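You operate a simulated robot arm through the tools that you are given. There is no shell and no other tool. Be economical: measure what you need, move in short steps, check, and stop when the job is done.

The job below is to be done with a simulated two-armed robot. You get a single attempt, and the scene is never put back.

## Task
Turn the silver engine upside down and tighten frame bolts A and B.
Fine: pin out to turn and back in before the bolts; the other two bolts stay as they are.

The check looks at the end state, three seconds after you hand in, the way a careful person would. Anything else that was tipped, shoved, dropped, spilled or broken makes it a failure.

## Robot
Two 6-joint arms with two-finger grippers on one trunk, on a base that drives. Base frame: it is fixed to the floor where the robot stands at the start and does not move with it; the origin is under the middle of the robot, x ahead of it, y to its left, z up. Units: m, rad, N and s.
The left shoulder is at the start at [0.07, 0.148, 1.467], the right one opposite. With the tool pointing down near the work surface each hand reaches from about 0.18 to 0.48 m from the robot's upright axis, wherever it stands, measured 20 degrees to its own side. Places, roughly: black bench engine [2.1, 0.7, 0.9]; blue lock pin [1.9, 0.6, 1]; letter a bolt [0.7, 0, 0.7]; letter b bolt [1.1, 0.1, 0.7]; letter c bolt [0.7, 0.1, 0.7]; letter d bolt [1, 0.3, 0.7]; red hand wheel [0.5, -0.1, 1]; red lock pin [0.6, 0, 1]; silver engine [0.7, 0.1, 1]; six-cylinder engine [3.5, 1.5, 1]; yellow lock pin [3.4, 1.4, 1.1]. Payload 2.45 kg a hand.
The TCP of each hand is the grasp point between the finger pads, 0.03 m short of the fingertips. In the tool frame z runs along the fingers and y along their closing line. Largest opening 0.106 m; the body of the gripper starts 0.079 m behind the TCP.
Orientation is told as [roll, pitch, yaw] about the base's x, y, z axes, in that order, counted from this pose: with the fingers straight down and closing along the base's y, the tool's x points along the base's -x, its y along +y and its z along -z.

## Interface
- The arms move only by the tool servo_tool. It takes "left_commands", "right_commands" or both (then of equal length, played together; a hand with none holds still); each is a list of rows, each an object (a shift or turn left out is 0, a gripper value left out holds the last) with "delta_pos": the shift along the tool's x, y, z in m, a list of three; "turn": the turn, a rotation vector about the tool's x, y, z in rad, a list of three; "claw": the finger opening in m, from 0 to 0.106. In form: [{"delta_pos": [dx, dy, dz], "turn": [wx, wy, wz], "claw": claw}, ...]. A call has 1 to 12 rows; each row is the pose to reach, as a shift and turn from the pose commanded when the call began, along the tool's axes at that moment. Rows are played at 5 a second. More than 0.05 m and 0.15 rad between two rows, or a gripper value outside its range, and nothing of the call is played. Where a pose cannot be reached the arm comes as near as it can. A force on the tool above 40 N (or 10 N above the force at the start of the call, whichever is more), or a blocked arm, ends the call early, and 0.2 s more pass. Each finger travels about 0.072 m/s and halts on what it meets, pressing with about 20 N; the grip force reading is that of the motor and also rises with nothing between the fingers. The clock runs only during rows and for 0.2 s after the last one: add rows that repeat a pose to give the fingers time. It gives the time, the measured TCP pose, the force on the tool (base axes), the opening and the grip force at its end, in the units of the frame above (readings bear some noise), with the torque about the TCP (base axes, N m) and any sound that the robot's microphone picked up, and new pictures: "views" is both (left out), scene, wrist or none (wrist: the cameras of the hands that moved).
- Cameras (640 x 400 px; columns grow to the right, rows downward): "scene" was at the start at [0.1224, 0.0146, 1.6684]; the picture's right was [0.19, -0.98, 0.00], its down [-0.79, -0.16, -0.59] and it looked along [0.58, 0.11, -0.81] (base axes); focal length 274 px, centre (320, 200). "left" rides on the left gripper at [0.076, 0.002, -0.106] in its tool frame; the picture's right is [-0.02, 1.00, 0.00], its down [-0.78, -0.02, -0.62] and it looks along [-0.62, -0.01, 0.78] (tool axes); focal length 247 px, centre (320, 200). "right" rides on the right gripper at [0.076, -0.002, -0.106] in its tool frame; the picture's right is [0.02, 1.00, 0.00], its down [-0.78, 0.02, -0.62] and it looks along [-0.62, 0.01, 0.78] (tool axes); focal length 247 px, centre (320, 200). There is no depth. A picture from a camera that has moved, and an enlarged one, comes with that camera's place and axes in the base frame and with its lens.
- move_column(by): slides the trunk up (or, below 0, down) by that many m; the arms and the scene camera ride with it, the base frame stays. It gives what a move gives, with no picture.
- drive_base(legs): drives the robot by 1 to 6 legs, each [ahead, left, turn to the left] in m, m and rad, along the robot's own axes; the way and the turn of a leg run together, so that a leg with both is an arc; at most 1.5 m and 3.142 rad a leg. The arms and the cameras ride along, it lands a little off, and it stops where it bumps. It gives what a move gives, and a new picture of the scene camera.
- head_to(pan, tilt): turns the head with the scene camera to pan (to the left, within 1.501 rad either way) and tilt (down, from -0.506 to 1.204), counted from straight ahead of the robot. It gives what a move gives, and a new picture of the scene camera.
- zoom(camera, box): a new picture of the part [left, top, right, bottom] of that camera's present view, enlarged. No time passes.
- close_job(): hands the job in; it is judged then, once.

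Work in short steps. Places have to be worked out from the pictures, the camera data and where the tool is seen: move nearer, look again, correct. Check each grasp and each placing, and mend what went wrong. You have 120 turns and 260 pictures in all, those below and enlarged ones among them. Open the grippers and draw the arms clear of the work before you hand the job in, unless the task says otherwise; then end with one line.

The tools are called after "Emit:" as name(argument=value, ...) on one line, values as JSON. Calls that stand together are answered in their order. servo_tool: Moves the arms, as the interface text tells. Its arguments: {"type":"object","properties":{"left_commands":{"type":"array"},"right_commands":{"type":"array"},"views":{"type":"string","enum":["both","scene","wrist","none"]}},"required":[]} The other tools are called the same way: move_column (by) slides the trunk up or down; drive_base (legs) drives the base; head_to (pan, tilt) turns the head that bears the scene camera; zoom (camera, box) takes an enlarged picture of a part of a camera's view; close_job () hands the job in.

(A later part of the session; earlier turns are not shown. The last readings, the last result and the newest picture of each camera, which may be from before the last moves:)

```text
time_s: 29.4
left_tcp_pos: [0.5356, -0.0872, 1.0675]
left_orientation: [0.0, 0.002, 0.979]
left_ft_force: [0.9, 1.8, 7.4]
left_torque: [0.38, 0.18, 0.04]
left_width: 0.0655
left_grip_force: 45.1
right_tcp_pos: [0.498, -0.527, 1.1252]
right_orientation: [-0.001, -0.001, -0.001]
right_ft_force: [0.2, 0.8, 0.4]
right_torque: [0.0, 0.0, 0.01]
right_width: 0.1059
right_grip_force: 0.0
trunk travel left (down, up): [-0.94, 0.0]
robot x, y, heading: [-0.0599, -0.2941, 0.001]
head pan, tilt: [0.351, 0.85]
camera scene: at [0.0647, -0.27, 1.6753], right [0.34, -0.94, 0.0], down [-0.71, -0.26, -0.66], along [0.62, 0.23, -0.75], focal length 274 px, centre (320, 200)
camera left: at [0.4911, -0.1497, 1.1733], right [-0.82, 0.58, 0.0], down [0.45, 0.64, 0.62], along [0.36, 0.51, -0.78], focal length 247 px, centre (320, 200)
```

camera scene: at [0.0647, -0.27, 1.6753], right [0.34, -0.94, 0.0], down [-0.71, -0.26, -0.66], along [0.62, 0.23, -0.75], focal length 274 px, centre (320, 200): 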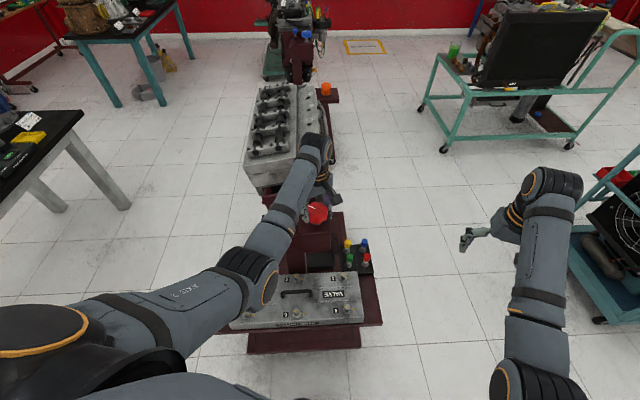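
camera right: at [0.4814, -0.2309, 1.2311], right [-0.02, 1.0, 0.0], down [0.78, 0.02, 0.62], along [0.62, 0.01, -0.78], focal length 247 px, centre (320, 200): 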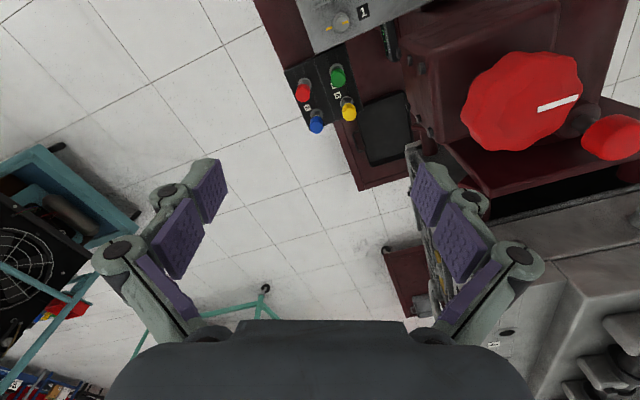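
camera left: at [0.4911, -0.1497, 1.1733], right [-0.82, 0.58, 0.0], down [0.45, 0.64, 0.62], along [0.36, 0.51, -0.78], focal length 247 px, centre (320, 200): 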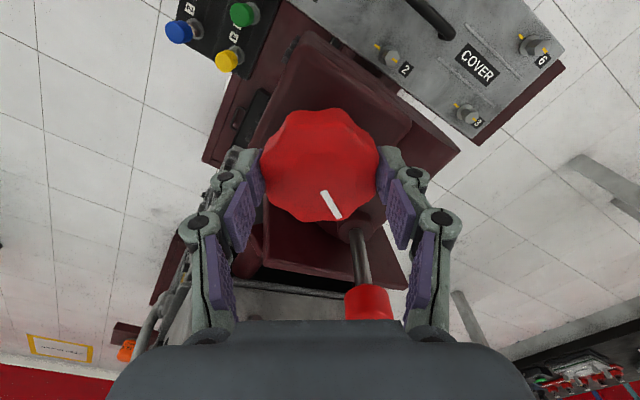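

Wheel and engine turn together, the engine rolling a little to the left. I continue the stroke, watching for clearance.

Emit:
servo_tool(left_commands=[{"turn": [0, 0, 0.14]}, {"turn": [0, 0, 0.28]}, {"turn": [0, 0, 0.42]}, {"turn": [0, 0, 0.56]}, {"turn": [0, 0, 0.7]}, {"turn": [0, 0, 0.84]}, {"turn": [0, 0, 0.98]}, {"turn": [0, 0, 1.12]}, {"turn": [0, 0, 1.26]}, {"turn": [0, 0, 1.4]}, {"turn": [0, 0, 1.54]}, {"turn": [0, 0, 1.54]}])

```text
time_s: 32.0
left_tcp_pos: [0.5351, -0.086, 1.0667]
left_orientation: [-0.002, -0.001, -0.561]
left_ft_force: [-5.2, 3.7, -8.9]
left_torque: [0.59, -0.33, 0.01]
left_width: 0.0655
left_grip_force: 45.3
right_tcp_pos: [0.4997, -0.526, 1.124]
right_orientation: [-0.001, -0.002, 0.0]
right_ft_force: [0.2, -0.2, -0.2]
right_torque: [-0.01, 0.0, 0.01]
right_width: 0.1061
right_grip_force: 0.0
trunk travel left (down, up): [-0.94, 0.0]
robot x, y, heading: [-0.0566, -0.2975, 0.0]
head pan, tilt: [0.351, 0.85]
camera scene: at [0.0655, -0.2683, 1.6751], right [0.34, -0.94, 0.0], down [-0.71, -0.26, -0.66], along [0.62, 0.23, -0.75], focal length 274 px, centre (320, 200)
camera left: at [0.4712, -0.0437, 1.1733], right [0.55, 0.83, 0.0], down [0.66, -0.43, 0.62], along [0.52, -0.34, -0.78], focal length 247 px, centre (320, 200)
```

scene: 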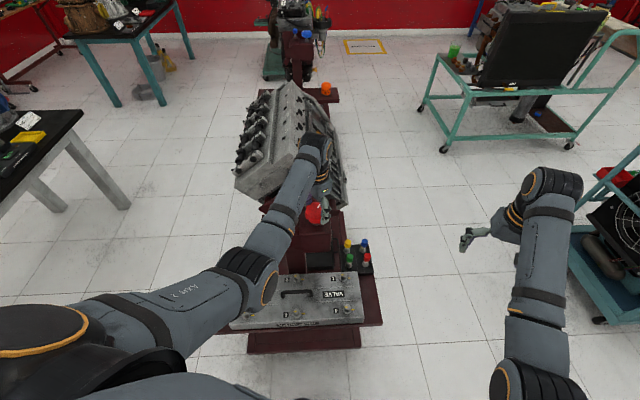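
left: 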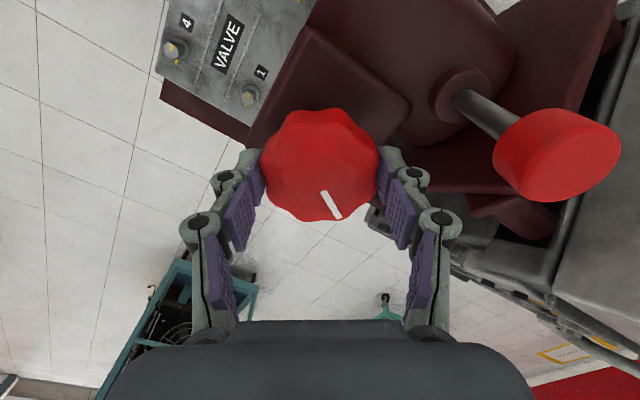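

The engine has rolled about 40° for 2.1 rad of wheel, so roughly 3:1. I continue this stroke to about -1.2 rad.

Emit:
servo_tool(left_commands=[{"turn": [0, 0, 0.14]}, {"turn": [0, 0, 0.28]}, {"turn": [0, 0, 0.42]}, {"turn": [0, 0, 0.56]}, {"turn": [0, 0, 0.7]}, {"turn": [0, 0, 0.84]}, {"turn": [0, 0, 0.84]}], views="scene")

```text
time_s: 33.6
left_tcp_pos: [0.5348, -0.0865, 1.066]
left_orientation: [0.002, 0.0, -1.401]
left_ft_force: [-3.7, 8.6, -2.2]
left_torque: [0.43, 0.74, -0.04]
left_width: 0.0651
left_grip_force: 44.7
right_tcp_pos: [0.4983, -0.5244, 1.1249]
right_orientation: [-0.002, -0.003, 0.0]
right_ft_force: [-0.5, 0.2, 0.2]
right_torque: [0.0, 0.0, -0.01]
right_width: 0.1059
right_grip_force: 0.0
trunk travel left (down, up): [-0.94, 0.0]
robot x, y, heading: [-0.0597, -0.2966, 0.002]
head pan, tilt: [0.351, 0.85]
camera scene: at [0.0649, -0.2672, 1.6752], right [0.34, -0.94, 0.0], down [-0.71, -0.26, -0.66], along [0.62, 0.23, -0.75], focal length 274 px, centre (320, 200)
```

scene: 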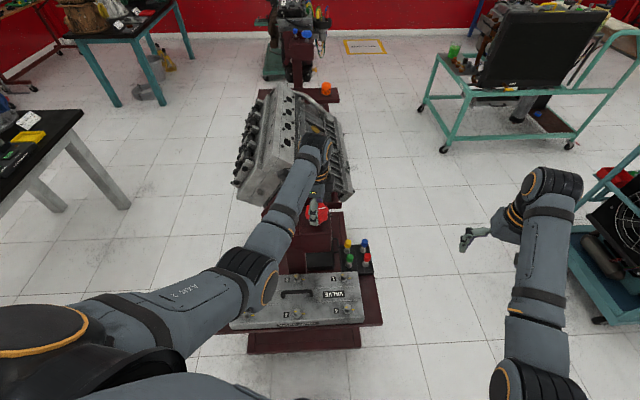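

That stroke was 2.94 rad in all. I release, lift, and start winding the wrist back for a new bite.

Emit:
servo_tool(left_commands=[{"claw": 0.08}, {"claw": 0.09}, {"delta_pos": [0, 0, -0.03], "claw": 0.09}, {"delta_pos": [0, 0, -0.05], "turn": [0, 0, -0.14]}, {"delta_pos": [0, 0, -0.05], "turn": [0, 0, -0.28]}, {"delta_pos": [0, 0, -0.05], "turn": [0, 0, -0.42]}, {"delta_pos": [0, 0, -0.05], "turn": [0, 0, -0.56]}, {"delta_pos": [0, 0, -0.05], "turn": [0, 0, -0.7]}, {"delta_pos": [0, 0, -0.05], "turn": [0, 0, -0.84]}, {"delta_pos": [0, 0, -0.05], "turn": [0, 0, -0.98]}, {"delta_pos": [0, 0, -0.05], "turn": [0, 0, -1.12]}, {"delta_pos": [0, 0, -0.05], "turn": [0, 0, -1.26]}], views="none")

Emit:
servo_tool(left_commands=[{"turn": [0, 0, -0.14]}, {"turn": [0, 0, -0.28]}, {"turn": [0, 0, -0.42]}, {"turn": [0, 0, -0.56]}, {"turn": [0, 0, -0.7]}, {"turn": [0, 0, -0.84]}, {"turn": [0, 0, -0.98]}, {"turn": [0, 0, -1.12]}, {"turn": [0, 0, -1.26]}, {"turn": [0, 0, -1.4]}, {"turn": [0, 0, -1.54]}, {"turn": [0, 0, -1.68]}])

```text
time_s: 36.2
left_tcp_pos: [0.5357, -0.0876, 1.1161]
left_orientation: [0.0, 0.0, -0.137]
left_ft_force: [0.5, 0.2, -0.3]
left_torque: [-0.03, 0.0, 0.01]
left_width: 0.0902
left_grip_force: 0.1
right_tcp_pos: [0.4996, -0.5266, 1.1248]
right_orientation: [0.001, -0.002, 0.002]
right_ft_force: [0.0, -0.7, 0.4]
right_torque: [-0.01, 0.01, 0.01]
right_width: 0.106
right_grip_force: 0.0
trunk travel left (down, up): [-0.94, 0.0]
robot x, y, heading: [-0.0608, -0.2957, -0.003]
head pan, tilt: [0.351, 0.85]
```

```text
time_s: 38.8
left_tcp_pos: [0.5345, -0.0872, 1.1162]
left_orientation: [-0.002, 0.0, 1.543]
left_ft_force: [0.8, -0.1, 0.1]
left_torque: [0.04, 0.03, 0.04]
left_width: 0.0904
left_grip_force: 0.0
right_tcp_pos: [0.4995, -0.5275, 1.1248]
right_orientation: [-0.001, 0.0, 0.0]
right_ft_force: [0.1, -0.2, -1.5]
right_torque: [0.02, 0.0, -0.02]
right_width: 0.1062
right_grip_force: 0.2
trunk travel left (down, up): [-0.94, 0.0]
robot x, y, heading: [-0.0623, -0.2958, -0.001]
head pan, tilt: [0.351, 0.85]
camera scene: at [0.0655, -0.27, 1.6752], right [0.34, -0.94, 0.0], down [-0.71, -0.26, -0.66], along [0.62, 0.23, -0.75], focal length 274 px, centre (320, 200)
camera left: at [0.5314, -0.1632, 1.2237], right [-1.0, 0.05, 0.0], down [0.04, 0.78, 0.62], along [0.03, 0.62, -0.78], focal length 247 px, centre (320, 200)
```

scene: 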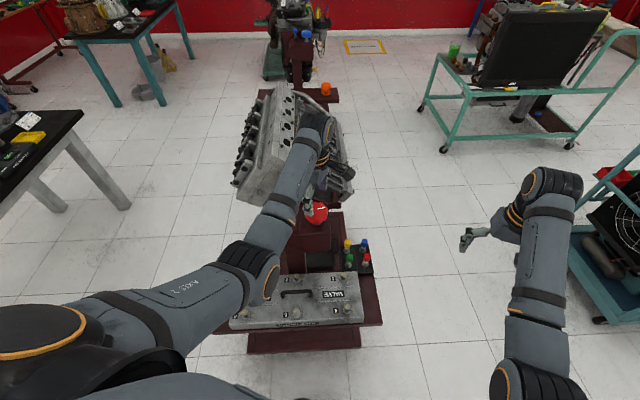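
left: 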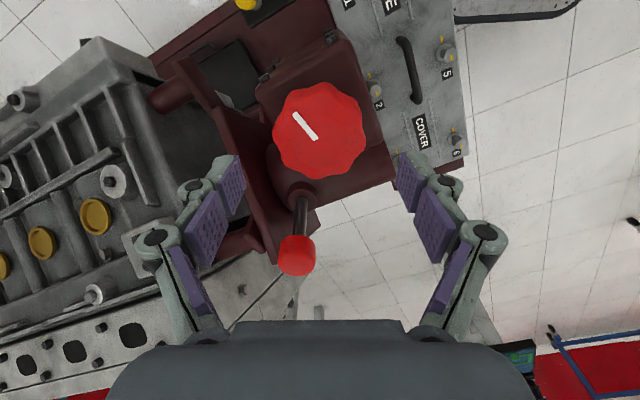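

The engine stays put with the wheel released, so the gear holds itself. I take the second bite and start turning.

Emit:
servo_tool(left_commands=[{"delta_pos": [0, 0, 0.025]}, {"delta_pos": [0, 0, 0.05], "claw": 0.08}, {"delta_pos": [0, 0, 0.05], "claw": 0.06}, {"delta_pos": [0, 0, 0.05], "claw": 0.04}, {"delta_pos": [0, 0, 0.05], "claw": 0.03}, {"delta_pos": [0, 0, 0.05], "claw": 0.03}, {"delta_pos": [0, 0, 0.05], "turn": [0, 0, 0.14]}, {"delta_pos": [0, 0, 0.05], "turn": [0, 0, 0.28]}, {"delta_pos": [0, 0, 0.05], "turn": [0, 0, 0.42]}, {"delta_pos": [0, 0, 0.05], "turn": [0, 0, 0.56]}, {"delta_pos": [0, 0, 0.05], "turn": [0, 0, 0.7]}, {"delta_pos": [0, 0, 0.05], "turn": [0, 0, 0.7]}], views="wrist")

Emit:
servo_tool(left_commands=[{"turn": [0, 0, 0.14]}, {"turn": [0, 0, 0.28]}, {"turn": [0, 0, 0.42]}, {"turn": [0, 0, 0.56]}, {"turn": [0, 0, 0.7]}, {"turn": [0, 0, 0.84]}, {"turn": [0, 0, 0.98]}, {"turn": [0, 0, 1.12]}, {"turn": [0, 0, 1.26]}, {"turn": [0, 0, 1.4]}, {"turn": [0, 0, 1.54]}, {"turn": [0, 0, 1.54]}])

```text
time_s: 41.4
left_tcp_pos: [0.5348, -0.0884, 1.0653]
left_orientation: [0.001, 0.001, 0.838]
left_ft_force: [-1.6, 1.6, 1.4]
left_torque: [0.01, 0.45, 0.01]
left_width: 0.0648
left_grip_force: 44.8
right_tcp_pos: [0.4986, -0.5268, 1.1251]
right_orientation: [0.001, -0.001, -0.001]
right_ft_force: [0.8, -0.5, 0.3]
right_torque: [0.02, -0.03, 0.01]
right_width: 0.1061
right_grip_force: 0.1
trunk travel left (down, up): [-0.94, 0.0]
robot x, y, heading: [-0.0653, -0.2968, -0.002]
head pan, tilt: [0.351, 0.85]
camera left: at [0.4825, -0.1428, 1.1733], right [-0.73, 0.69, 0.0], down [0.54, 0.57, 0.62], along [0.43, 0.45, -0.78], focal length 247 px, centre (320, 200)
```

left: 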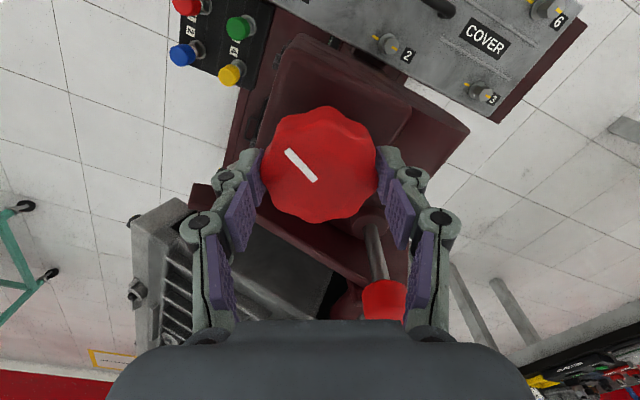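

```text
time_s: 44.0
left_tcp_pos: [0.5349, -0.0863, 1.066]
left_orientation: [-0.001, 0.001, -0.701]
left_ft_force: [-3.5, 4.8, -4.9]
left_torque: [0.57, 0.68, -0.02]
left_width: 0.0649
left_grip_force: 44.7
right_tcp_pos: [0.4991, -0.526, 1.1238]
right_orientation: [-0.001, -0.002, 0.0]
right_ft_force: [-0.2, -0.1, 1.0]
right_torque: [0.0, -0.02, -0.01]
right_width: 0.106
right_grip_force: 0.0
trunk travel left (down, up): [-0.94, 0.0]
robot x, y, heading: [-0.0595, -0.296, -0.001]
head pan, tilt: [0.351, 0.85]
camera scene: at [0.0656, -0.2681, 1.6752], right [0.34, -0.94, 0.0], down [-0.71, -0.26, -0.66], along [0.62, 0.23, -0.75], focal length 274 px, centre (320, 200)
camera left: at [0.4776, -0.0351, 1.1732], right [0.66, 0.75, 0.0], down [0.59, -0.52, 0.62], along [0.47, -0.41, -0.78], focal length 247 px, centre (320, 200)
```

scene: 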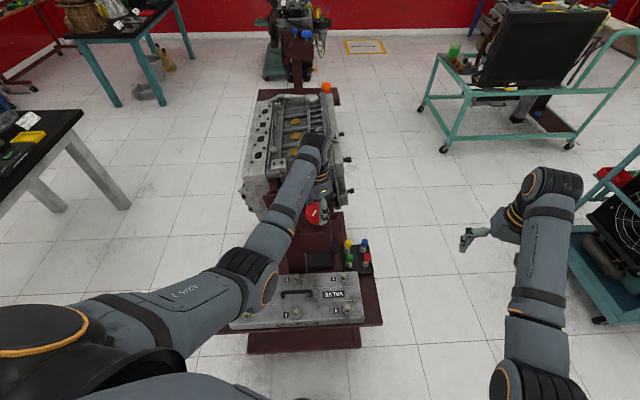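
left: 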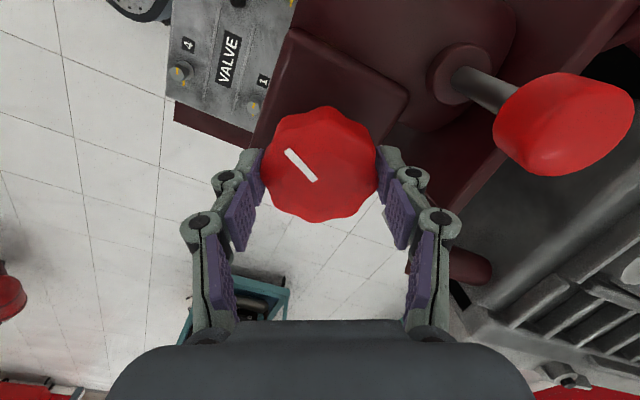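

About 90° now. I finish this stroke, release, and wind back.

Emit:
servo_tool(left_commands=[{"turn": [0, 0, 0.14]}, {"turn": [0, 0, 0.28]}, {"turn": [0, 0, 0.42]}, {"turn": [0, 0, 0.56]}, {"turn": [0, 0, 0.7]}, {"turn": [0, 0, 0.7], "claw": 0.08}, {"turn": [0, 0, 0.7], "claw": 0.09}, {"delta_pos": [0, 0, -0.03], "turn": [0, 0, 0.7], "claw": 0.09}, {"delta_pos": [0, 0, -0.05], "turn": [0, 0, 0.56]}, {"delta_pos": [0, 0, -0.05], "turn": [0, 0, 0.42]}, {"delta_pos": [0, 0, -0.05], "turn": [0, 0, 0.28]}, {"delta_pos": [0, 0, -0.05], "turn": [0, 0, 0.14]}], views="none")

Emit:
servo_tool(left_commands=[{"turn": [0, 0, -0.14]}, {"turn": [0, 0, -0.28]}, {"turn": [0, 0, -0.42]}, {"turn": [0, 0, -0.56]}, {"turn": [0, 0, -0.7]}, {"turn": [0, 0, -0.84]}, {"turn": [0, 0, -0.98]}, {"turn": [0, 0, -1.12]}, {"turn": [0, 0, -1.26]}, {"turn": [0, 0, -1.4]}, {"turn": [0, 0, -1.54]}, {"turn": [0, 0, -1.68]}])

```text
time_s: 46.6
left_tcp_pos: [0.5334, -0.0886, 1.1159]
left_orientation: [0.0, 0.0, -0.837]
left_ft_force: [-0.3, -0.5, -0.3]
left_torque: [0.01, 0.0, 0.01]
left_width: 0.0898
left_grip_force: 0.1
right_tcp_pos: [0.4989, -0.5267, 1.1256]
right_orientation: [-0.002, -0.001, -0.001]
right_ft_force: [0.3, 0.0, -0.2]
right_torque: [-0.01, 0.0, -0.01]
right_width: 0.1058
right_grip_force: 0.0
trunk travel left (down, up): [-0.94, 0.0]
robot x, y, heading: [-0.0593, -0.2968, -0.0]
head pan, tilt: [0.351, 0.85]
```

```text
time_s: 49.2
left_tcp_pos: [0.5348, -0.0872, 1.116]
left_orientation: [-0.001, -0.001, 0.843]
left_ft_force: [0.7, -0.3, -0.7]
left_torque: [0.04, 0.0, -0.01]
left_width: 0.0901
left_grip_force: 0.0
right_tcp_pos: [0.4987, -0.5273, 1.1242]
right_orientation: [0.001, -0.001, 0.001]
right_ft_force: [-0.8, 0.2, 0.1]
right_torque: [0.0, -0.01, 0.06]
right_width: 0.1058
right_grip_force: 0.1
trunk travel left (down, up): [-0.94, 0.0]
robot x, y, heading: [-0.0583, -0.2949, -0.003]
head pan, tilt: [0.351, 0.85]
camera scene: at [0.0655, -0.27, 1.6752], right [0.34, -0.94, 0.0], down [-0.71, -0.26, -0.66], along [0.62, 0.23, -0.75], focal length 274 px, centre (320, 200)
camera left: at [0.4827, -0.143, 1.2233], right [-0.73, 0.68, 0.0], down [0.53, 0.57, 0.62], along [0.42, 0.45, -0.78], focal length 247 px, centre (320, 200)
```

scene: 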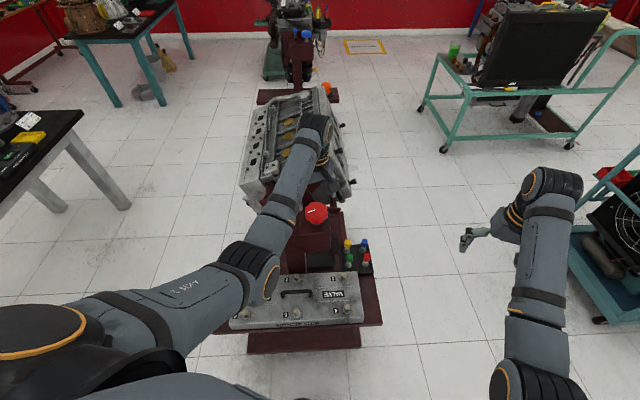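
left: 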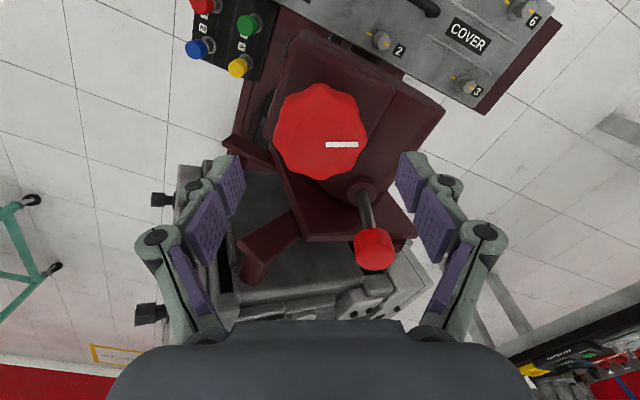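

The engine is at roughly 112° after 5.88 rad of wheel, so about 3.5 rad remain. I finish the wind-back and take the third bite.

Emit:
servo_tool(left_commands=[{"turn": [0, 0, -0.14]}, {"turn": [0, 0, -0.28]}, {"turn": [0, 0, -0.42]}, {"turn": [0, 0, -0.56]}, {"turn": [0, 0, -0.7]}, {"turn": [0, 0, -0.84]}, {"delta_pos": [0, 0, 0.025], "turn": [0, 0, -0.84]}, {"delta_pos": [0, 0, 0.05], "turn": [0, 0, -0.84], "claw": 0.08}, {"delta_pos": [0, 0, 0.05], "turn": [0, 0, -0.84], "claw": 0.06}, {"delta_pos": [0, 0, 0.05], "turn": [0, 0, -0.84], "claw": 0.04}, {"delta_pos": [0, 0, 0.05], "turn": [0, 0, -0.84], "claw": 0.03}, {"delta_pos": [0, 0, 0.05], "turn": [0, 0, -0.84], "claw": 0.03}], views="none")

Emit:
servo_tool(left_commands=[{"turn": [0, 0, 0.14]}, {"turn": [0, 0, 0.28]}, {"turn": [0, 0, 0.42]}, {"turn": [0, 0, 0.56]}, {"turn": [0, 0, 0.7]}, {"turn": [0, 0, 0.84]}, {"turn": [0, 0, 0.98]}, {"turn": [0, 0, 1.12]}, {"turn": [0, 0, 1.26]}, {"turn": [0, 0, 1.4]}, {"turn": [0, 0, 1.54]}, {"turn": [0, 0, 1.54]}])

```text
time_s: 51.8
left_tcp_pos: [0.5353, -0.0875, 1.0647]
left_orientation: [0.0, 0.002, 1.68]
left_ft_force: [0.0, -0.4, -0.8]
left_torque: [0.0, -0.41, 0.02]
left_width: 0.0651
left_grip_force: 45.2
right_tcp_pos: [0.4987, -0.5273, 1.124]
right_orientation: [-0.001, -0.002, 0.0]
right_ft_force: [1.1, 0.6, 0.2]
right_torque: [0.01, 0.05, 0.03]
right_width: 0.1063
right_grip_force: 0.0
trunk travel left (down, up): [-0.94, 0.0]
robot x, y, heading: [-0.0575, -0.2958, 0.001]
head pan, tilt: [0.351, 0.85]
```

```text
time_s: 54.4
left_tcp_pos: [0.5342, -0.0868, 1.0654]
left_orientation: [-0.002, 0.001, 0.14]
left_ft_force: [-8.8, -1.8, -13.2]
left_torque: [0.54, 0.33, -0.02]
left_width: 0.0653
left_grip_force: 45.2
right_tcp_pos: [0.499, -0.5267, 1.1247]
right_orientation: [-0.002, -0.003, -0.001]
right_ft_force: [0.2, 0.1, 0.4]
right_torque: [-0.02, 0.01, -0.02]
right_width: 0.1061
right_grip_force: 0.0
trunk travel left (down, up): [-0.94, 0.0]
robot x, y, heading: [-0.0576, -0.298, -0.001]
head pan, tilt: [0.351, 0.85]
camera scene: at [0.0655, -0.2698, 1.6752], right [0.34, -0.94, 0.0], down [-0.71, -0.26, -0.66], along [0.62, 0.23, -0.75], focal length 274 px, centre (320, 200)
camera left: at [0.4592, -0.0953, 1.1727], right [-0.12, 0.99, 0.0], down [0.78, 0.09, 0.62], along [0.62, 0.07, -0.78], focal length 247 px, centre (320, 200)
```

scene: 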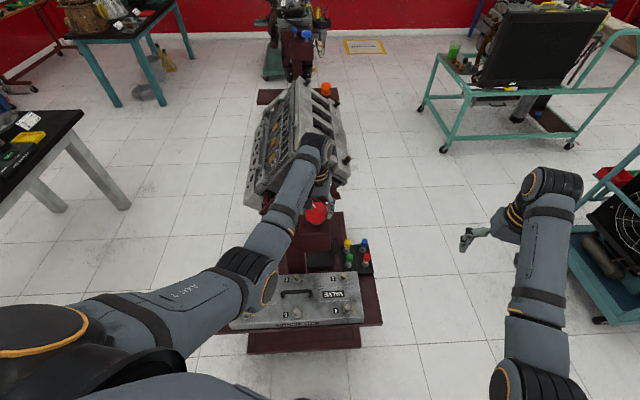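
left: 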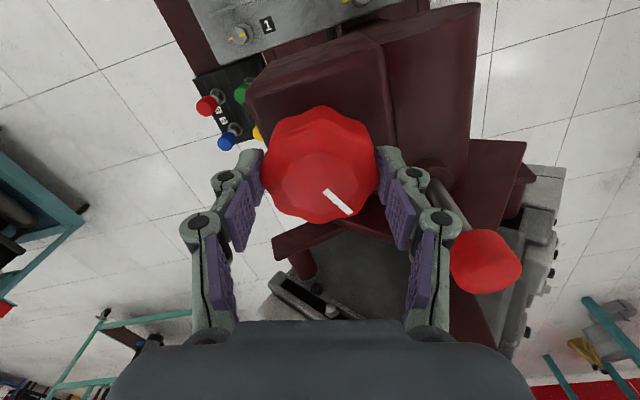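

About 140° by count. I continue the stroke by 1.54 rad.

Emit:
servo_tool(left_commands=[{"turn": [0, 0, 0.14]}, {"turn": [0, 0, 0.28]}, {"turn": [0, 0, 0.42]}, {"turn": [0, 0, 0.56]}, {"turn": [0, 0, 0.7]}, {"turn": [0, 0, 0.84]}, {"turn": [0, 0, 0.98]}, {"turn": [0, 0, 1.12]}, {"turn": [0, 0, 1.26]}, {"turn": [0, 0, 1.4]}, {"turn": [0, 0, 1.54]}, {"turn": [0, 0, 1.54]}])

```text
time_s: 57.0
left_tcp_pos: [0.5339, -0.0863, 1.0658]
left_orientation: [0.0, -0.002, -1.401]
left_ft_force: [-10.5, 2.8, -14.8]
left_torque: [0.71, 0.28, 0.03]
left_width: 0.0652
left_grip_force: 45.0
right_tcp_pos: [0.4988, -0.5262, 1.1242]
right_orientation: [-0.002, -0.004, 0.0]
right_ft_force: [0.3, 0.1, -0.7]
right_torque: [-0.01, -0.02, 0.01]
right_width: 0.1063
right_grip_force: 0.0
trunk travel left (down, up): [-0.94, 0.0]
robot x, y, heading: [-0.0573, -0.2976, -0.003]
head pan, tilt: [0.351, 0.85]
camera scene: at [0.0654, -0.2682, 1.6751], right [0.34, -0.94, 0.0], down [-0.71, -0.26, -0.66], along [0.62, 0.23, -0.75], focal length 274 px, centre (320, 200)
camera left: at [0.5243, -0.01, 1.1725], right [0.99, 0.15, 0.0], down [0.11, -0.77, 0.62], along [0.09, -0.62, -0.78], focal length 247 px, centre (320, 200)
```

scene: 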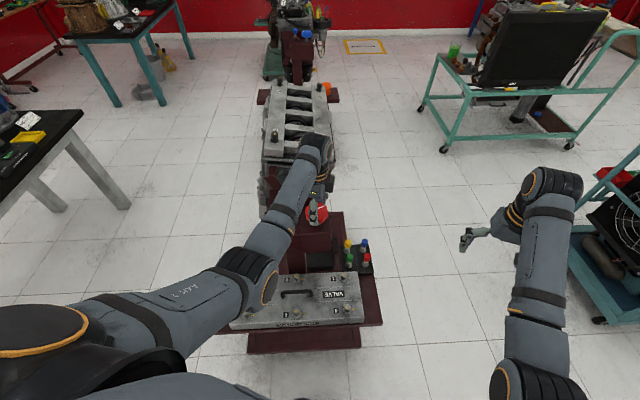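
left: 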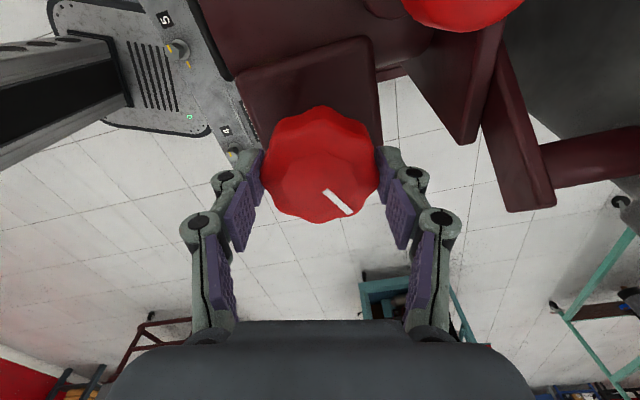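

Nearly inverted: the mark and the count both say about 0.45 rad of wheel remain. I turn on by 0.45.

Emit:
servo_tool(left_commands=[{"turn": [0, 0, 0.14]}, {"turn": [0, 0, 0.28]}, {"turn": [0, 0, 0.4]}, {"turn": [0, 0, 0.45]}, {"turn": [0, 0, 0.45]}])

Emit:
zoom(camera="scene", box=[230, 60, 390, 220])

```text
time_s: 58.2
left_tcp_pos: [0.5345, -0.0877, 1.0651]
left_orientation: [0.001, -0.002, -1.851]
left_ft_force: [-6.9, 4.3, -12.0]
left_torque: [0.25, 0.6, 0.0]
left_width: 0.0652
left_grip_force: 45.1
right_tcp_pos: [0.5, -0.5251, 1.1246]
right_orientation: [-0.003, -0.002, 0.0]
right_ft_force: [-0.6, 0.3, 0.0]
right_torque: [0.01, -0.01, 0.01]
right_width: 0.106
right_grip_force: 0.1
trunk travel left (down, up): [-0.94, 0.0]
robot x, y, heading: [-0.0569, -0.2948, 0.002]
head pan, tilt: [0.351, 0.85]
camera scene: at [0.0657, -0.2678, 1.6752], right [0.34, -0.94, 0.0], down [-0.71, -0.26, -0.66], along [0.62, 0.23, -0.75], focal length 274 px, centre (320, 200)
camera left: at [0.5584, -0.0127, 1.1725], right [0.95, -0.3, 0.0], down [-0.23, -0.75, 0.62], along [-0.18, -0.6, -0.78], focal length 247 px, centre (320, 200)
```

scene: 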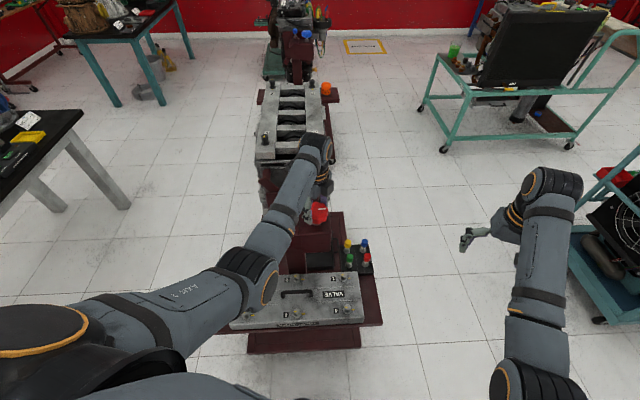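
left: 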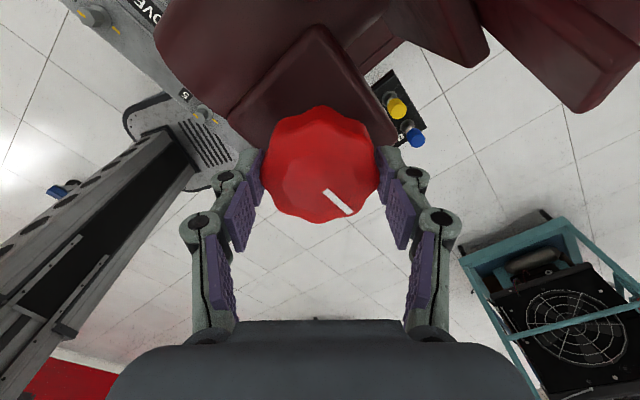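

```text
2.50 times, centred on (310, 140) of scene
camera zoom: at [0.0657, -0.2678, 1.6752], right [0.34, -0.94, 0.0], down [-0.71, -0.26, -0.66], along [0.62, 0.23, -0.75], focal length 685 px, centre (345, 350)
```

zoom: 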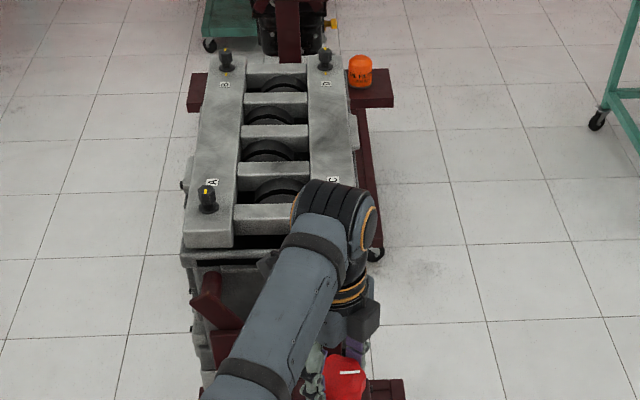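

The engine is inverted: A and B are on its left rail, C and D on the right. I release the wheel, lift, and rotate the wrist back toward neutral to try the pin.

Emit:
servo_tool(left_commands=[{"claw": 0.08}, {"claw": 0.09}, {"delta_pos": [0, 0, -0.03], "claw": 0.09}, {"delta_pos": [0, 0, -0.05], "turn": [0, 0, -0.14]}, {"delta_pos": [0, 0, -0.05], "turn": [0, 0, -0.28]}, {"delta_pos": [0, 0, -0.05], "turn": [0, 0, -0.42]}, {"delta_pos": [0, 0, -0.05], "turn": [0, 0, -0.56]}, {"delta_pos": [0, 0, -0.05], "turn": [0, 0, -0.7]}, {"delta_pos": [0, 0, -0.05], "turn": [0, 0, -0.84]}, {"delta_pos": [0, 0, -0.05], "turn": [0, 0, -0.98]}, {"delta_pos": [0, 0, -0.05], "turn": [0, 0, -1.12]}, {"delta_pos": [0, 0, -0.05], "turn": [0, 0, -1.26]}], views="none")

Emit:
servo_tool(left_commands=[{"turn": [0, 0, -0.14]}, {"turn": [0, 0, -0.28]}, {"turn": [0, 0, -0.42]}, {"turn": [0, 0, -0.56]}, {"turn": [0, 0, -0.59], "claw": 0.062}, {"turn": [0, 0, -0.59], "delta_pos": [0, 0, -0.02], "claw": 0.062}, {"turn": [0, 0, -0.59], "delta_pos": [0, 0, -0.04]}])

```text
time_s: 60.8
left_tcp_pos: [0.5343, -0.0871, 1.1158]
left_orientation: [-0.001, 0.0, -0.589]
left_ft_force: [0.2, 0.4, 0.2]
left_torque: [0.04, -0.01, 0.0]
left_width: 0.0901
left_grip_force: 0.0
right_tcp_pos: [0.4991, -0.5271, 1.1234]
right_orientation: [0.0, -0.001, 0.0]
right_ft_force: [0.7, -0.1, 0.3]
right_torque: [0.01, -0.02, -0.02]
right_width: 0.1058
right_grip_force: 0.1
trunk travel left (down, up): [-0.94, 0.0]
robot x, y, heading: [-0.0571, -0.2955, 0.0]
head pan, tilt: [0.351, 0.85]
```

```text
time_s: 62.4
left_tcp_pos: [0.5326, -0.0889, 1.1563]
left_orientation: [0.0, -0.001, -0.001]
left_ft_force: [0.2, 0.5, 0.2]
left_torque: [0.02, 0.01, 0.0]
left_width: 0.0619
left_grip_force: 0.1
right_tcp_pos: [0.4998, -0.5283, 1.1248]
right_orientation: [-0.001, -0.001, -0.001]
right_ft_force: [0.3, 0.9, 0.3]
right_torque: [0.03, -0.01, -0.03]
right_width: 0.106
right_grip_force: 0.0
trunk travel left (down, up): [-0.94, 0.0]
robot x, y, heading: [-0.0605, -0.2973, -0.0]
head pan, tilt: [0.351, 0.85]
camera scene: at [0.0652, -0.2703, 1.6752], right [0.34, -0.94, 0.0], down [-0.71, -0.26, -0.66], along [0.62, 0.23, -0.75], focal length 274 px, centre (320, 200)
camera left: at [0.4579, -0.0863, 1.2633], right [0.02, 1.0, 0.0], down [0.78, -0.02, 0.62], along [0.62, -0.01, -0.78], focal length 247 px, centre (320, 200)
```

scene: 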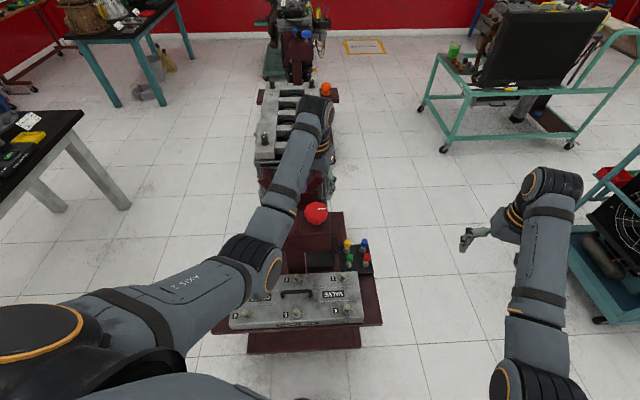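
left: 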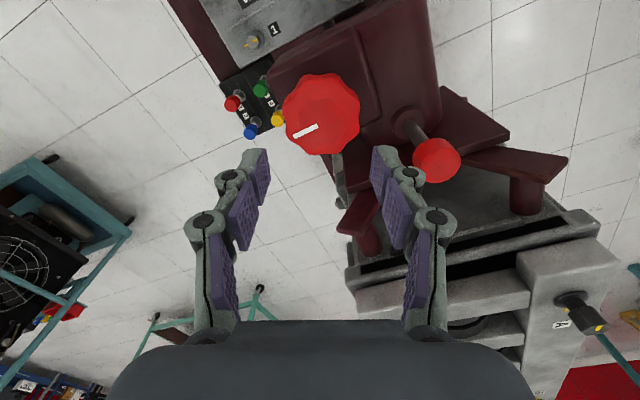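

The mark is now exactly opposite its starting direction. Now I go over the pin and look.

Emit:
servo_tool(left_commands=[{"delta_pos": [-0.01, 0.04, 0]}, {"delta_pos": [-0.027, 0.085, 0]}, {"delta_pos": [-0.027, 0.095, 0.02]}, {"delta_pos": [-0.027, 0.095, 0.04]}, {"delta_pos": [-0.027, 0.095, 0.04]}], views="wrist")

```text
time_s: 63.6
left_tcp_pos: [0.5612, 0.009, 1.1156]
left_orientation: [0.0, -0.001, 0.0]
left_ft_force: [-0.1, 0.0, 0.1]
left_torque: [-0.03, 0.02, -0.04]
left_width: 0.062
left_grip_force: 0.0
right_tcp_pos: [0.4996, -0.5274, 1.1242]
right_orientation: [0.001, 0.0, 0.001]
right_ft_force: [0.1, 0.2, -0.5]
right_torque: [-0.03, 0.01, 0.01]
right_width: 0.1059
right_grip_force: 0.1
trunk travel left (down, up): [-0.94, 0.0]
robot x, y, heading: [-0.0583, -0.2985, -0.001]
head pan, tilt: [0.351, 0.85]
camera left: at [0.4854, 0.0112, 1.2223], right [0.02, 1.0, 0.0], down [0.78, -0.02, 0.62], along [0.62, -0.01, -0.78], focal length 247 px, centre (320, 200)
```

left: 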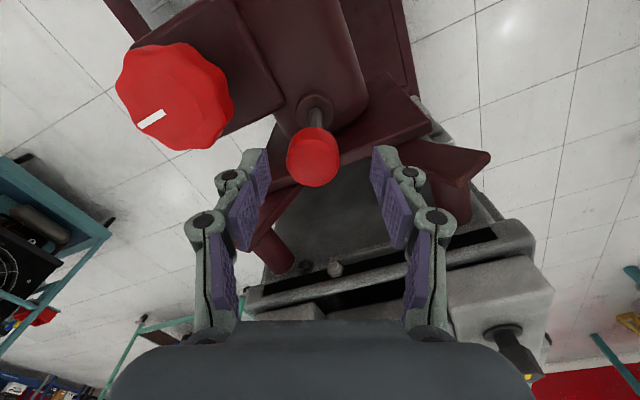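

Descend to the raised knob and close.

Emit:
servo_tool(left_commands=[{"delta_pos": [0.001, -0.003, 0.015]}, {"delta_pos": [0.001, -0.003, 0.026]}, {"delta_pos": [0.001, -0.003, 0.026], "claw": 0.035}, {"delta_pos": [0.001, -0.003, 0.026], "claw": 0.02}, {"delta_pos": [0.001, -0.003, 0.026], "claw": 0.01}, {"delta_pos": [0.001, -0.003, 0.026], "claw": 0.01}, {"delta_pos": [0.001, -0.003, 0.036]}, {"delta_pos": [0.001, -0.003, 0.046]}, {"delta_pos": [0.001, -0.003, 0.056]}, {"delta_pos": [0.001, -0.003, 0.066]}, {"delta_pos": [0.001, -0.003, 0.068]}], views="wrist")

```text
time_s: 66.0
left_tcp_pos: [0.5605, 0.0047, 1.0495]
left_orientation: [0.0, -0.003, 0.0]
left_ft_force: [1.6, 2.6, 7.5]
left_torque: [0.05, 0.68, 0.2]
left_width: 0.03
left_grip_force: 44.5
right_tcp_pos: [0.4986, -0.5267, 1.1246]
right_orientation: [-0.001, 0.0, 0.0]
right_ft_force: [-0.1, 0.2, 0.0]
right_torque: [-0.01, 0.01, 0.02]
right_width: 0.106
right_grip_force: 0.1
trunk travel left (down, up): [-0.94, 0.0]
robot x, y, heading: [-0.0575, -0.2928, -0.004]
head pan, tilt: [0.351, 0.85]
camera left: at [0.4845, 0.0069, 1.1564], right [0.02, 1.0, 0.0], down [0.78, -0.02, 0.62], along [0.62, -0.01, -0.78], focal length 247 px, centre (320, 200)
```

left: 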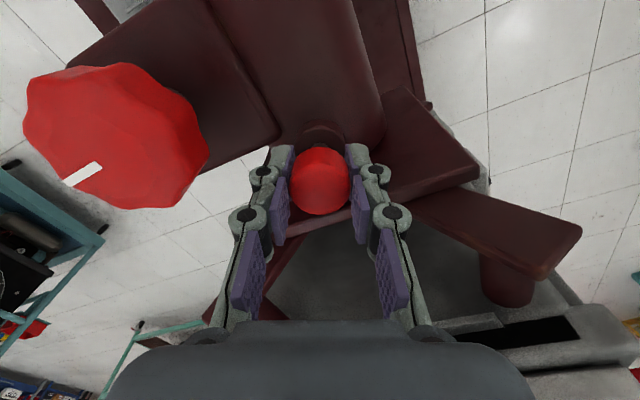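

The pin went down the full 4 cm, back to its original height, with about 7 N. I press 2 mm more, release and look.

Emit:
servo_tool(left_commands=[{"delta_pos": [0, 0, 0.003]}, {"delta_pos": [0, 0, 0.003], "claw": 0.04}, {"delta_pos": [0, 0, 0.0], "claw": 0.062}, {"delta_pos": [0, 0, -0.04], "claw": 0.062}, {"delta_pos": [0, 0, -0.06], "claw": 0.062}, {"delta_pos": [0, 0, -0.06], "claw": 0.062}], views="wrist")

```text
time_s: 67.4
left_tcp_pos: [0.5614, 0.0036, 1.1085]
left_orientation: [-0.004, 0.0, 0.002]
left_ft_force: [0.1, -1.2, 0.1]
left_torque: [0.0, 0.0, 0.0]
left_width: 0.0621
left_grip_force: 0.0
right_tcp_pos: [0.4993, -0.5267, 1.1248]
right_orientation: [-0.002, -0.003, -0.001]
right_ft_force: [0.6, 0.4, -0.1]
right_torque: [0.01, 0.01, -0.04]
right_width: 0.1063
right_grip_force: 0.0
trunk travel left (down, up): [-0.94, 0.0]
robot x, y, heading: [-0.0569, -0.2989, -0.005]
head pan, tilt: [0.351, 0.85]
camera left: at [0.486, 0.0059, 1.2153], right [0.02, 1.0, 0.0], down [0.78, -0.02, 0.62], along [0.62, -0.01, -0.78], focal length 247 px, centre (320, 200)
```

left: 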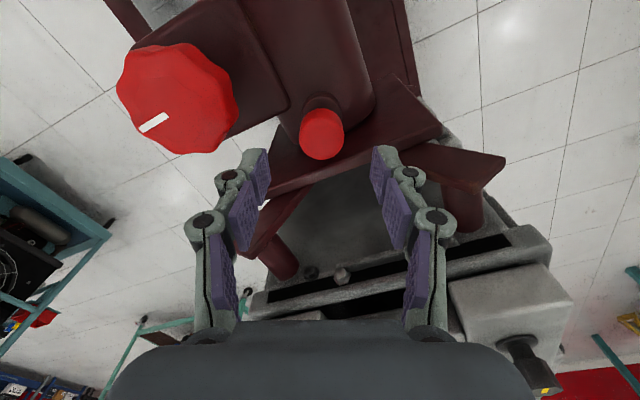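

The pin is seated just as at the start. Next come bolts A ≈(0.65, 0.13) and B ≈(1.02, 0.29) on the engine's left rail; I plan to stand on its left side and reach both. I lift the left hand and look left for obstacles.

Emit:
servo_tool(left_commands=[{"delta_pos": [0, 0, -0.03]}, {"delta_pos": [0.0, 0, -0.045]}, {"delta_pos": [0.0, 0, -0.045]}], views="none")

Emit:
head_to(pan=0.9, tilt=0.6)

Emit:
head_to(pan=1.5, tilt=0.7)

```text
time_s: 68.2
left_tcp_pos: [0.5618, 0.0044, 1.1536]
left_orientation: [-0.002, -0.001, 0.001]
left_ft_force: [-0.2, -1.3, 0.3]
left_torque: [0.0, 0.01, -0.02]
left_width: 0.0621
left_grip_force: 0.0
right_tcp_pos: [0.4993, -0.5265, 1.1239]
right_orientation: [-0.001, -0.003, 0.0]
right_ft_force: [-0.7, 0.4, -0.7]
right_torque: [-0.01, 0.01, -0.01]
right_width: 0.1061
right_grip_force: 0.1
trunk travel left (down, up): [-0.94, 0.0]
robot x, y, heading: [-0.0612, -0.2965, 0.0]
head pan, tilt: [0.351, 0.85]
```

```text
time_s: 69.2
left_tcp_pos: [0.5623, 0.0025, 1.1522]
left_orientation: [-0.003, 0.001, 0.0]
left_ft_force: [-1.2, -0.5, -0.1]
left_torque: [0.04, -0.03, 0.02]
left_width: 0.0619
left_grip_force: 0.2
right_tcp_pos: [0.4992, -0.5264, 1.1258]
right_orientation: [0.0, -0.003, 0.002]
right_ft_force: [0.5, 0.5, -0.6]
right_torque: [0.0, 0.01, 0.01]
right_width: 0.106
right_grip_force: 0.0
trunk travel left (down, up): [-0.94, 0.0]
robot x, y, heading: [-0.0599, -0.2985, 0.001]
head pan, tilt: [0.901, 0.6]
camera scene: at [0.047, -0.2277, 1.6961], right [0.78, -0.62, 0.0], down [-0.35, -0.44, -0.82], along [0.51, 0.65, -0.57], focal length 274 px, centre (320, 200)
```

scene: 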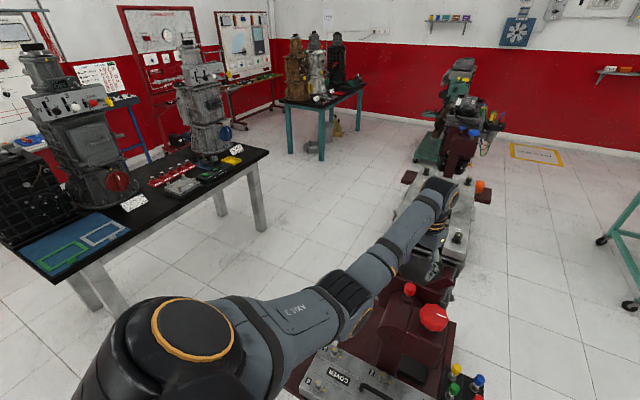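

```text
time_s: 70.2
left_tcp_pos: [0.5619, 0.0032, 1.1523]
left_orientation: [-0.001, 0.0, -0.001]
left_ft_force: [0.7, 0.2, -0.2]
left_torque: [0.0, -0.01, 0.01]
left_width: 0.0619
left_grip_force: 0.2
right_tcp_pos: [0.4984, -0.5264, 1.125]
right_orientation: [0.0, -0.001, 0.001]
right_ft_force: [0.0, 0.5, 0.0]
right_torque: [0.0, 0.01, 0.02]
right_width: 0.106
right_grip_force: 0.1
trunk travel left (down, up): [-0.94, 0.0]
robot x, y, heading: [-0.0569, -0.2985, 0.003]
head pan, tilt: [1.499, 0.7]
camera scene: at [-0.0017, -0.2121, 1.6875], right [1.0, -0.07, 0.0], down [-0.05, -0.64, -0.77], along [0.06, 0.76, -0.64], focal length 274 px, centre (320, 200)
```

scene: 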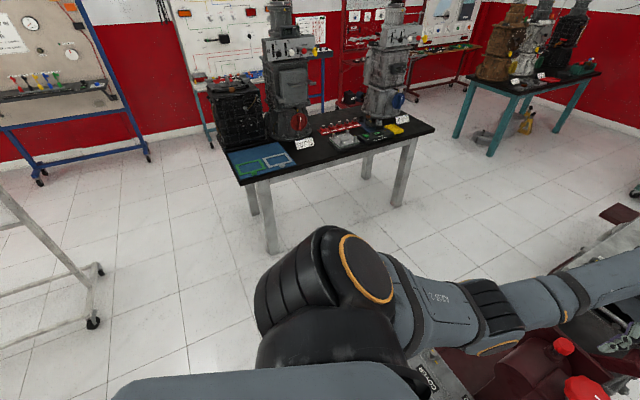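

The aisle between the engine and the left table is about 1.05 m wide, with free floor. I back up 0.3 m, sidestep left 0.93 m and turn to the aisle direction.

Emit:
drive_base(legs=[[-0.3, 0, 0], [0, 0.93, 0], [0, 0, 0.38]])

Emit:
head_to(pan=0.0, tilt=0.8)

```text
time_s: 71.9
left_tcp_pos: [0.3229, 0.0152, 1.1715]
left_orientation: [0.0, -0.032, 0.02]
left_ft_force: [1.1, 0.5, -0.4]
left_torque: [-0.1, 0.04, 0.0]
left_width: 0.0622
left_grip_force: 0.1
right_tcp_pos: [0.2749, -0.5161, 1.1406]
right_orientation: [0.0, -0.053, 0.022]
right_ft_force: [-0.2, -0.4, -0.3]
right_torque: [0.0, 0.03, -0.01]
right_width: 0.106
right_grip_force: 0.0
trunk travel left (down, up): [-0.94, 0.0]
robot x, y, heading: [-0.2564, -0.2988, 0.021]
head pan, tilt: [1.499, 0.7]
stopped in leg 1: the robot was blocked; the commanded pose is now the measured one
camera scene: at [-0.2133, -0.2134, 1.688], right [1.0, -0.05, 0.01], down [-0.03, -0.64, -0.77], along [0.04, 0.76, -0.64], focal length 274 px, centre (320, 200)
```

scene: 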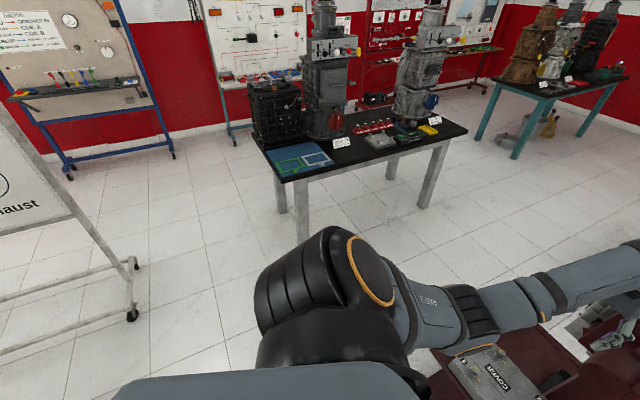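

```text
time_s: 73.5
left_tcp_pos: [0.3381, 0.0169, 1.1616]
left_orientation: [0.0, -0.014, 0.024]
left_ft_force: [0.0, 0.1, 0.6]
left_torque: [-0.01, 0.01, 0.01]
left_width: 0.0616
left_grip_force: 0.0
right_tcp_pos: [0.2884, -0.5132, 1.1327]
right_orientation: [0.001, -0.024, 0.028]
right_ft_force: [-0.3, -0.6, 0.0]
right_torque: [-0.03, 0.07, 0.0]
right_width: 0.1059
right_grip_force: 0.1
trunk travel left (down, up): [-0.94, 0.0]
robot x, y, heading: [-0.2573, -0.2976, 0.025]
head pan, tilt: [0.0, 0.799]
camera scene: at [-0.1232, -0.2938, 1.679], right [0.03, -1.0, 0.0], down [-0.72, -0.02, -0.69], along [0.69, 0.02, -0.72], focal length 274 px, centre (320, 200)
```

scene: 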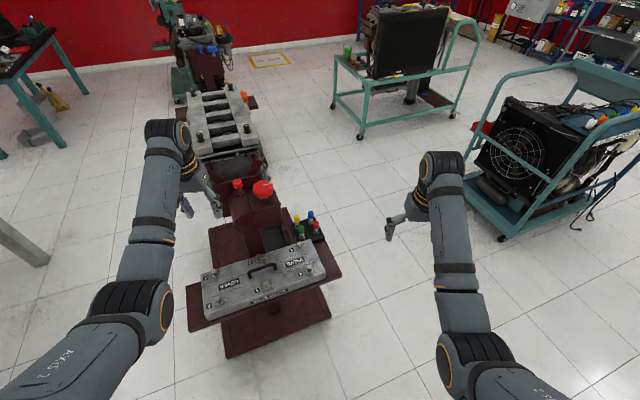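

The base bumped lightly into something behind. I ease 6 cm forward off it, then sidestep left in front of the stand, where there is room.

Emit:
drive_base(legs=[[0.06, 0, -0.025]])

Emit:
drive_base(legs=[[0, 0.5, 0]])

```text
time_s: 74.5
left_tcp_pos: [0.3884, -0.0019, 1.169]
left_orientation: [0.001, -0.024, -0.009]
left_ft_force: [-1.8, -0.3, 1.4]
left_torque: [0.02, -0.09, -0.03]
left_width: 0.0621
left_grip_force: 0.0
right_tcp_pos: [0.3231, -0.5305, 1.1381]
right_orientation: [0.0, -0.031, -0.005]
right_ft_force: [-0.9, 0.2, 1.0]
right_torque: [0.0, -0.11, 0.02]
right_width: 0.106
right_grip_force: 0.0
trunk travel left (down, up): [-0.94, 0.0]
robot x, y, heading: [-0.2085, -0.2986, -0.005]
head pan, tilt: [0.0, 0.799]
camera scene: at [-0.0899, -0.2986, 1.6805], right [-0.01, -1.0, 0.0], down [-0.71, 0.0, -0.7], along [0.7, 0.0, -0.71], focal length 274 px, centre (320, 200)
```

scene: 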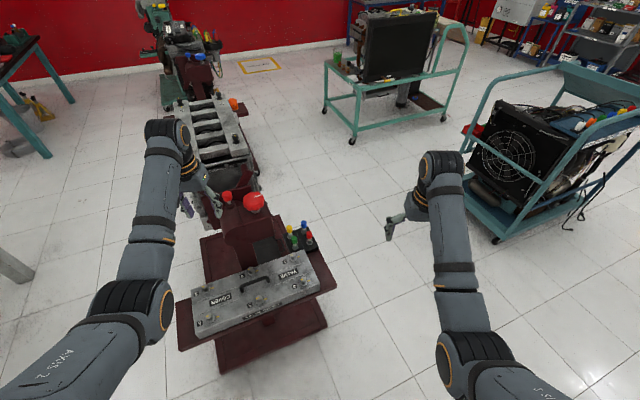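

```text
time_s: 77.4
left_tcp_pos: [0.4019, 0.4974, 1.1637]
left_orientation: [0.002, -0.016, -0.015]
left_ft_force: [0.3, -0.6, 0.3]
left_torque: [0.05, 0.0, 0.0]
left_width: 0.0621
left_grip_force: 0.1
right_tcp_pos: [0.3363, -0.031, 1.1336]
right_orientation: [0.0, -0.024, -0.01]
right_ft_force: [-0.1, 0.7, 0.5]
right_torque: [-0.01, 0.0, 0.0]
right_width: 0.1061
right_grip_force: 0.0
trunk travel left (down, up): [-0.94, 0.0]
robot x, y, heading: [-0.2027, 0.2038, -0.014]
head pan, tilt: [0.0, 0.799]
camera scene: at [-0.0717, 0.2021, 1.6792], right [-0.01, -1.0, 0.0], down [-0.72, 0.01, -0.7], along [0.7, -0.01, -0.72], focal length 274 px, centre (320, 200)
```

scene: 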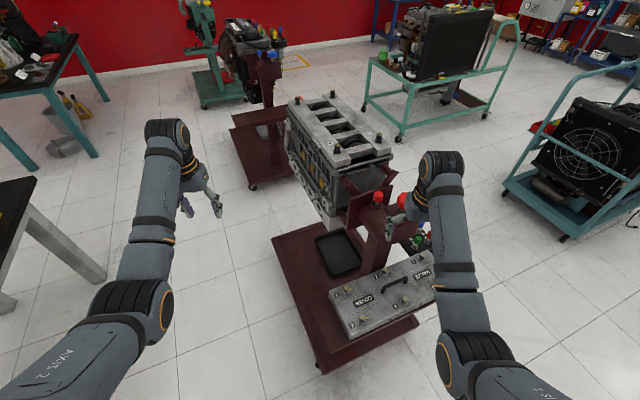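

Clear view. I continue left 0.47 m, then turn 0.39 rad to align with the aisle.

Emit:
drive_base(legs=[[0, 0.47, 0], [0, 0, 0.39]])

```text
time_s: 81.4
left_tcp_pos: [0.2545, 1.1732, 1.1634]
left_orientation: [-0.001, -0.015, 0.374]
left_ft_force: [-0.2, -0.7, -0.4]
left_torque: [0.05, 0.01, -0.01]
left_width: 0.062
left_grip_force: 0.1
right_tcp_pos: [0.3909, 0.6582, 1.133]
right_orientation: [0.002, -0.023, 0.376]
right_ft_force: [0.3, -0.8, -0.2]
right_torque: [0.01, -0.01, -0.03]
right_width: 0.106
right_grip_force: 0.1
trunk travel left (down, up): [-0.94, 0.0]
robot x, y, heading: [-0.1957, 0.6759, 0.378]
head pan, tilt: [0.0, 0.799]
camera scene: at [-0.0733, 0.7216, 1.6793], right [0.37, -0.93, 0.0], down [-0.67, -0.26, -0.7], along [0.65, 0.26, -0.72], focal length 274 px, centre (320, 200)
```

scene: 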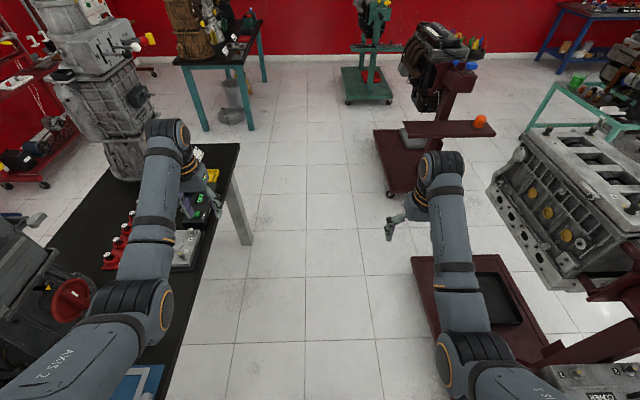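

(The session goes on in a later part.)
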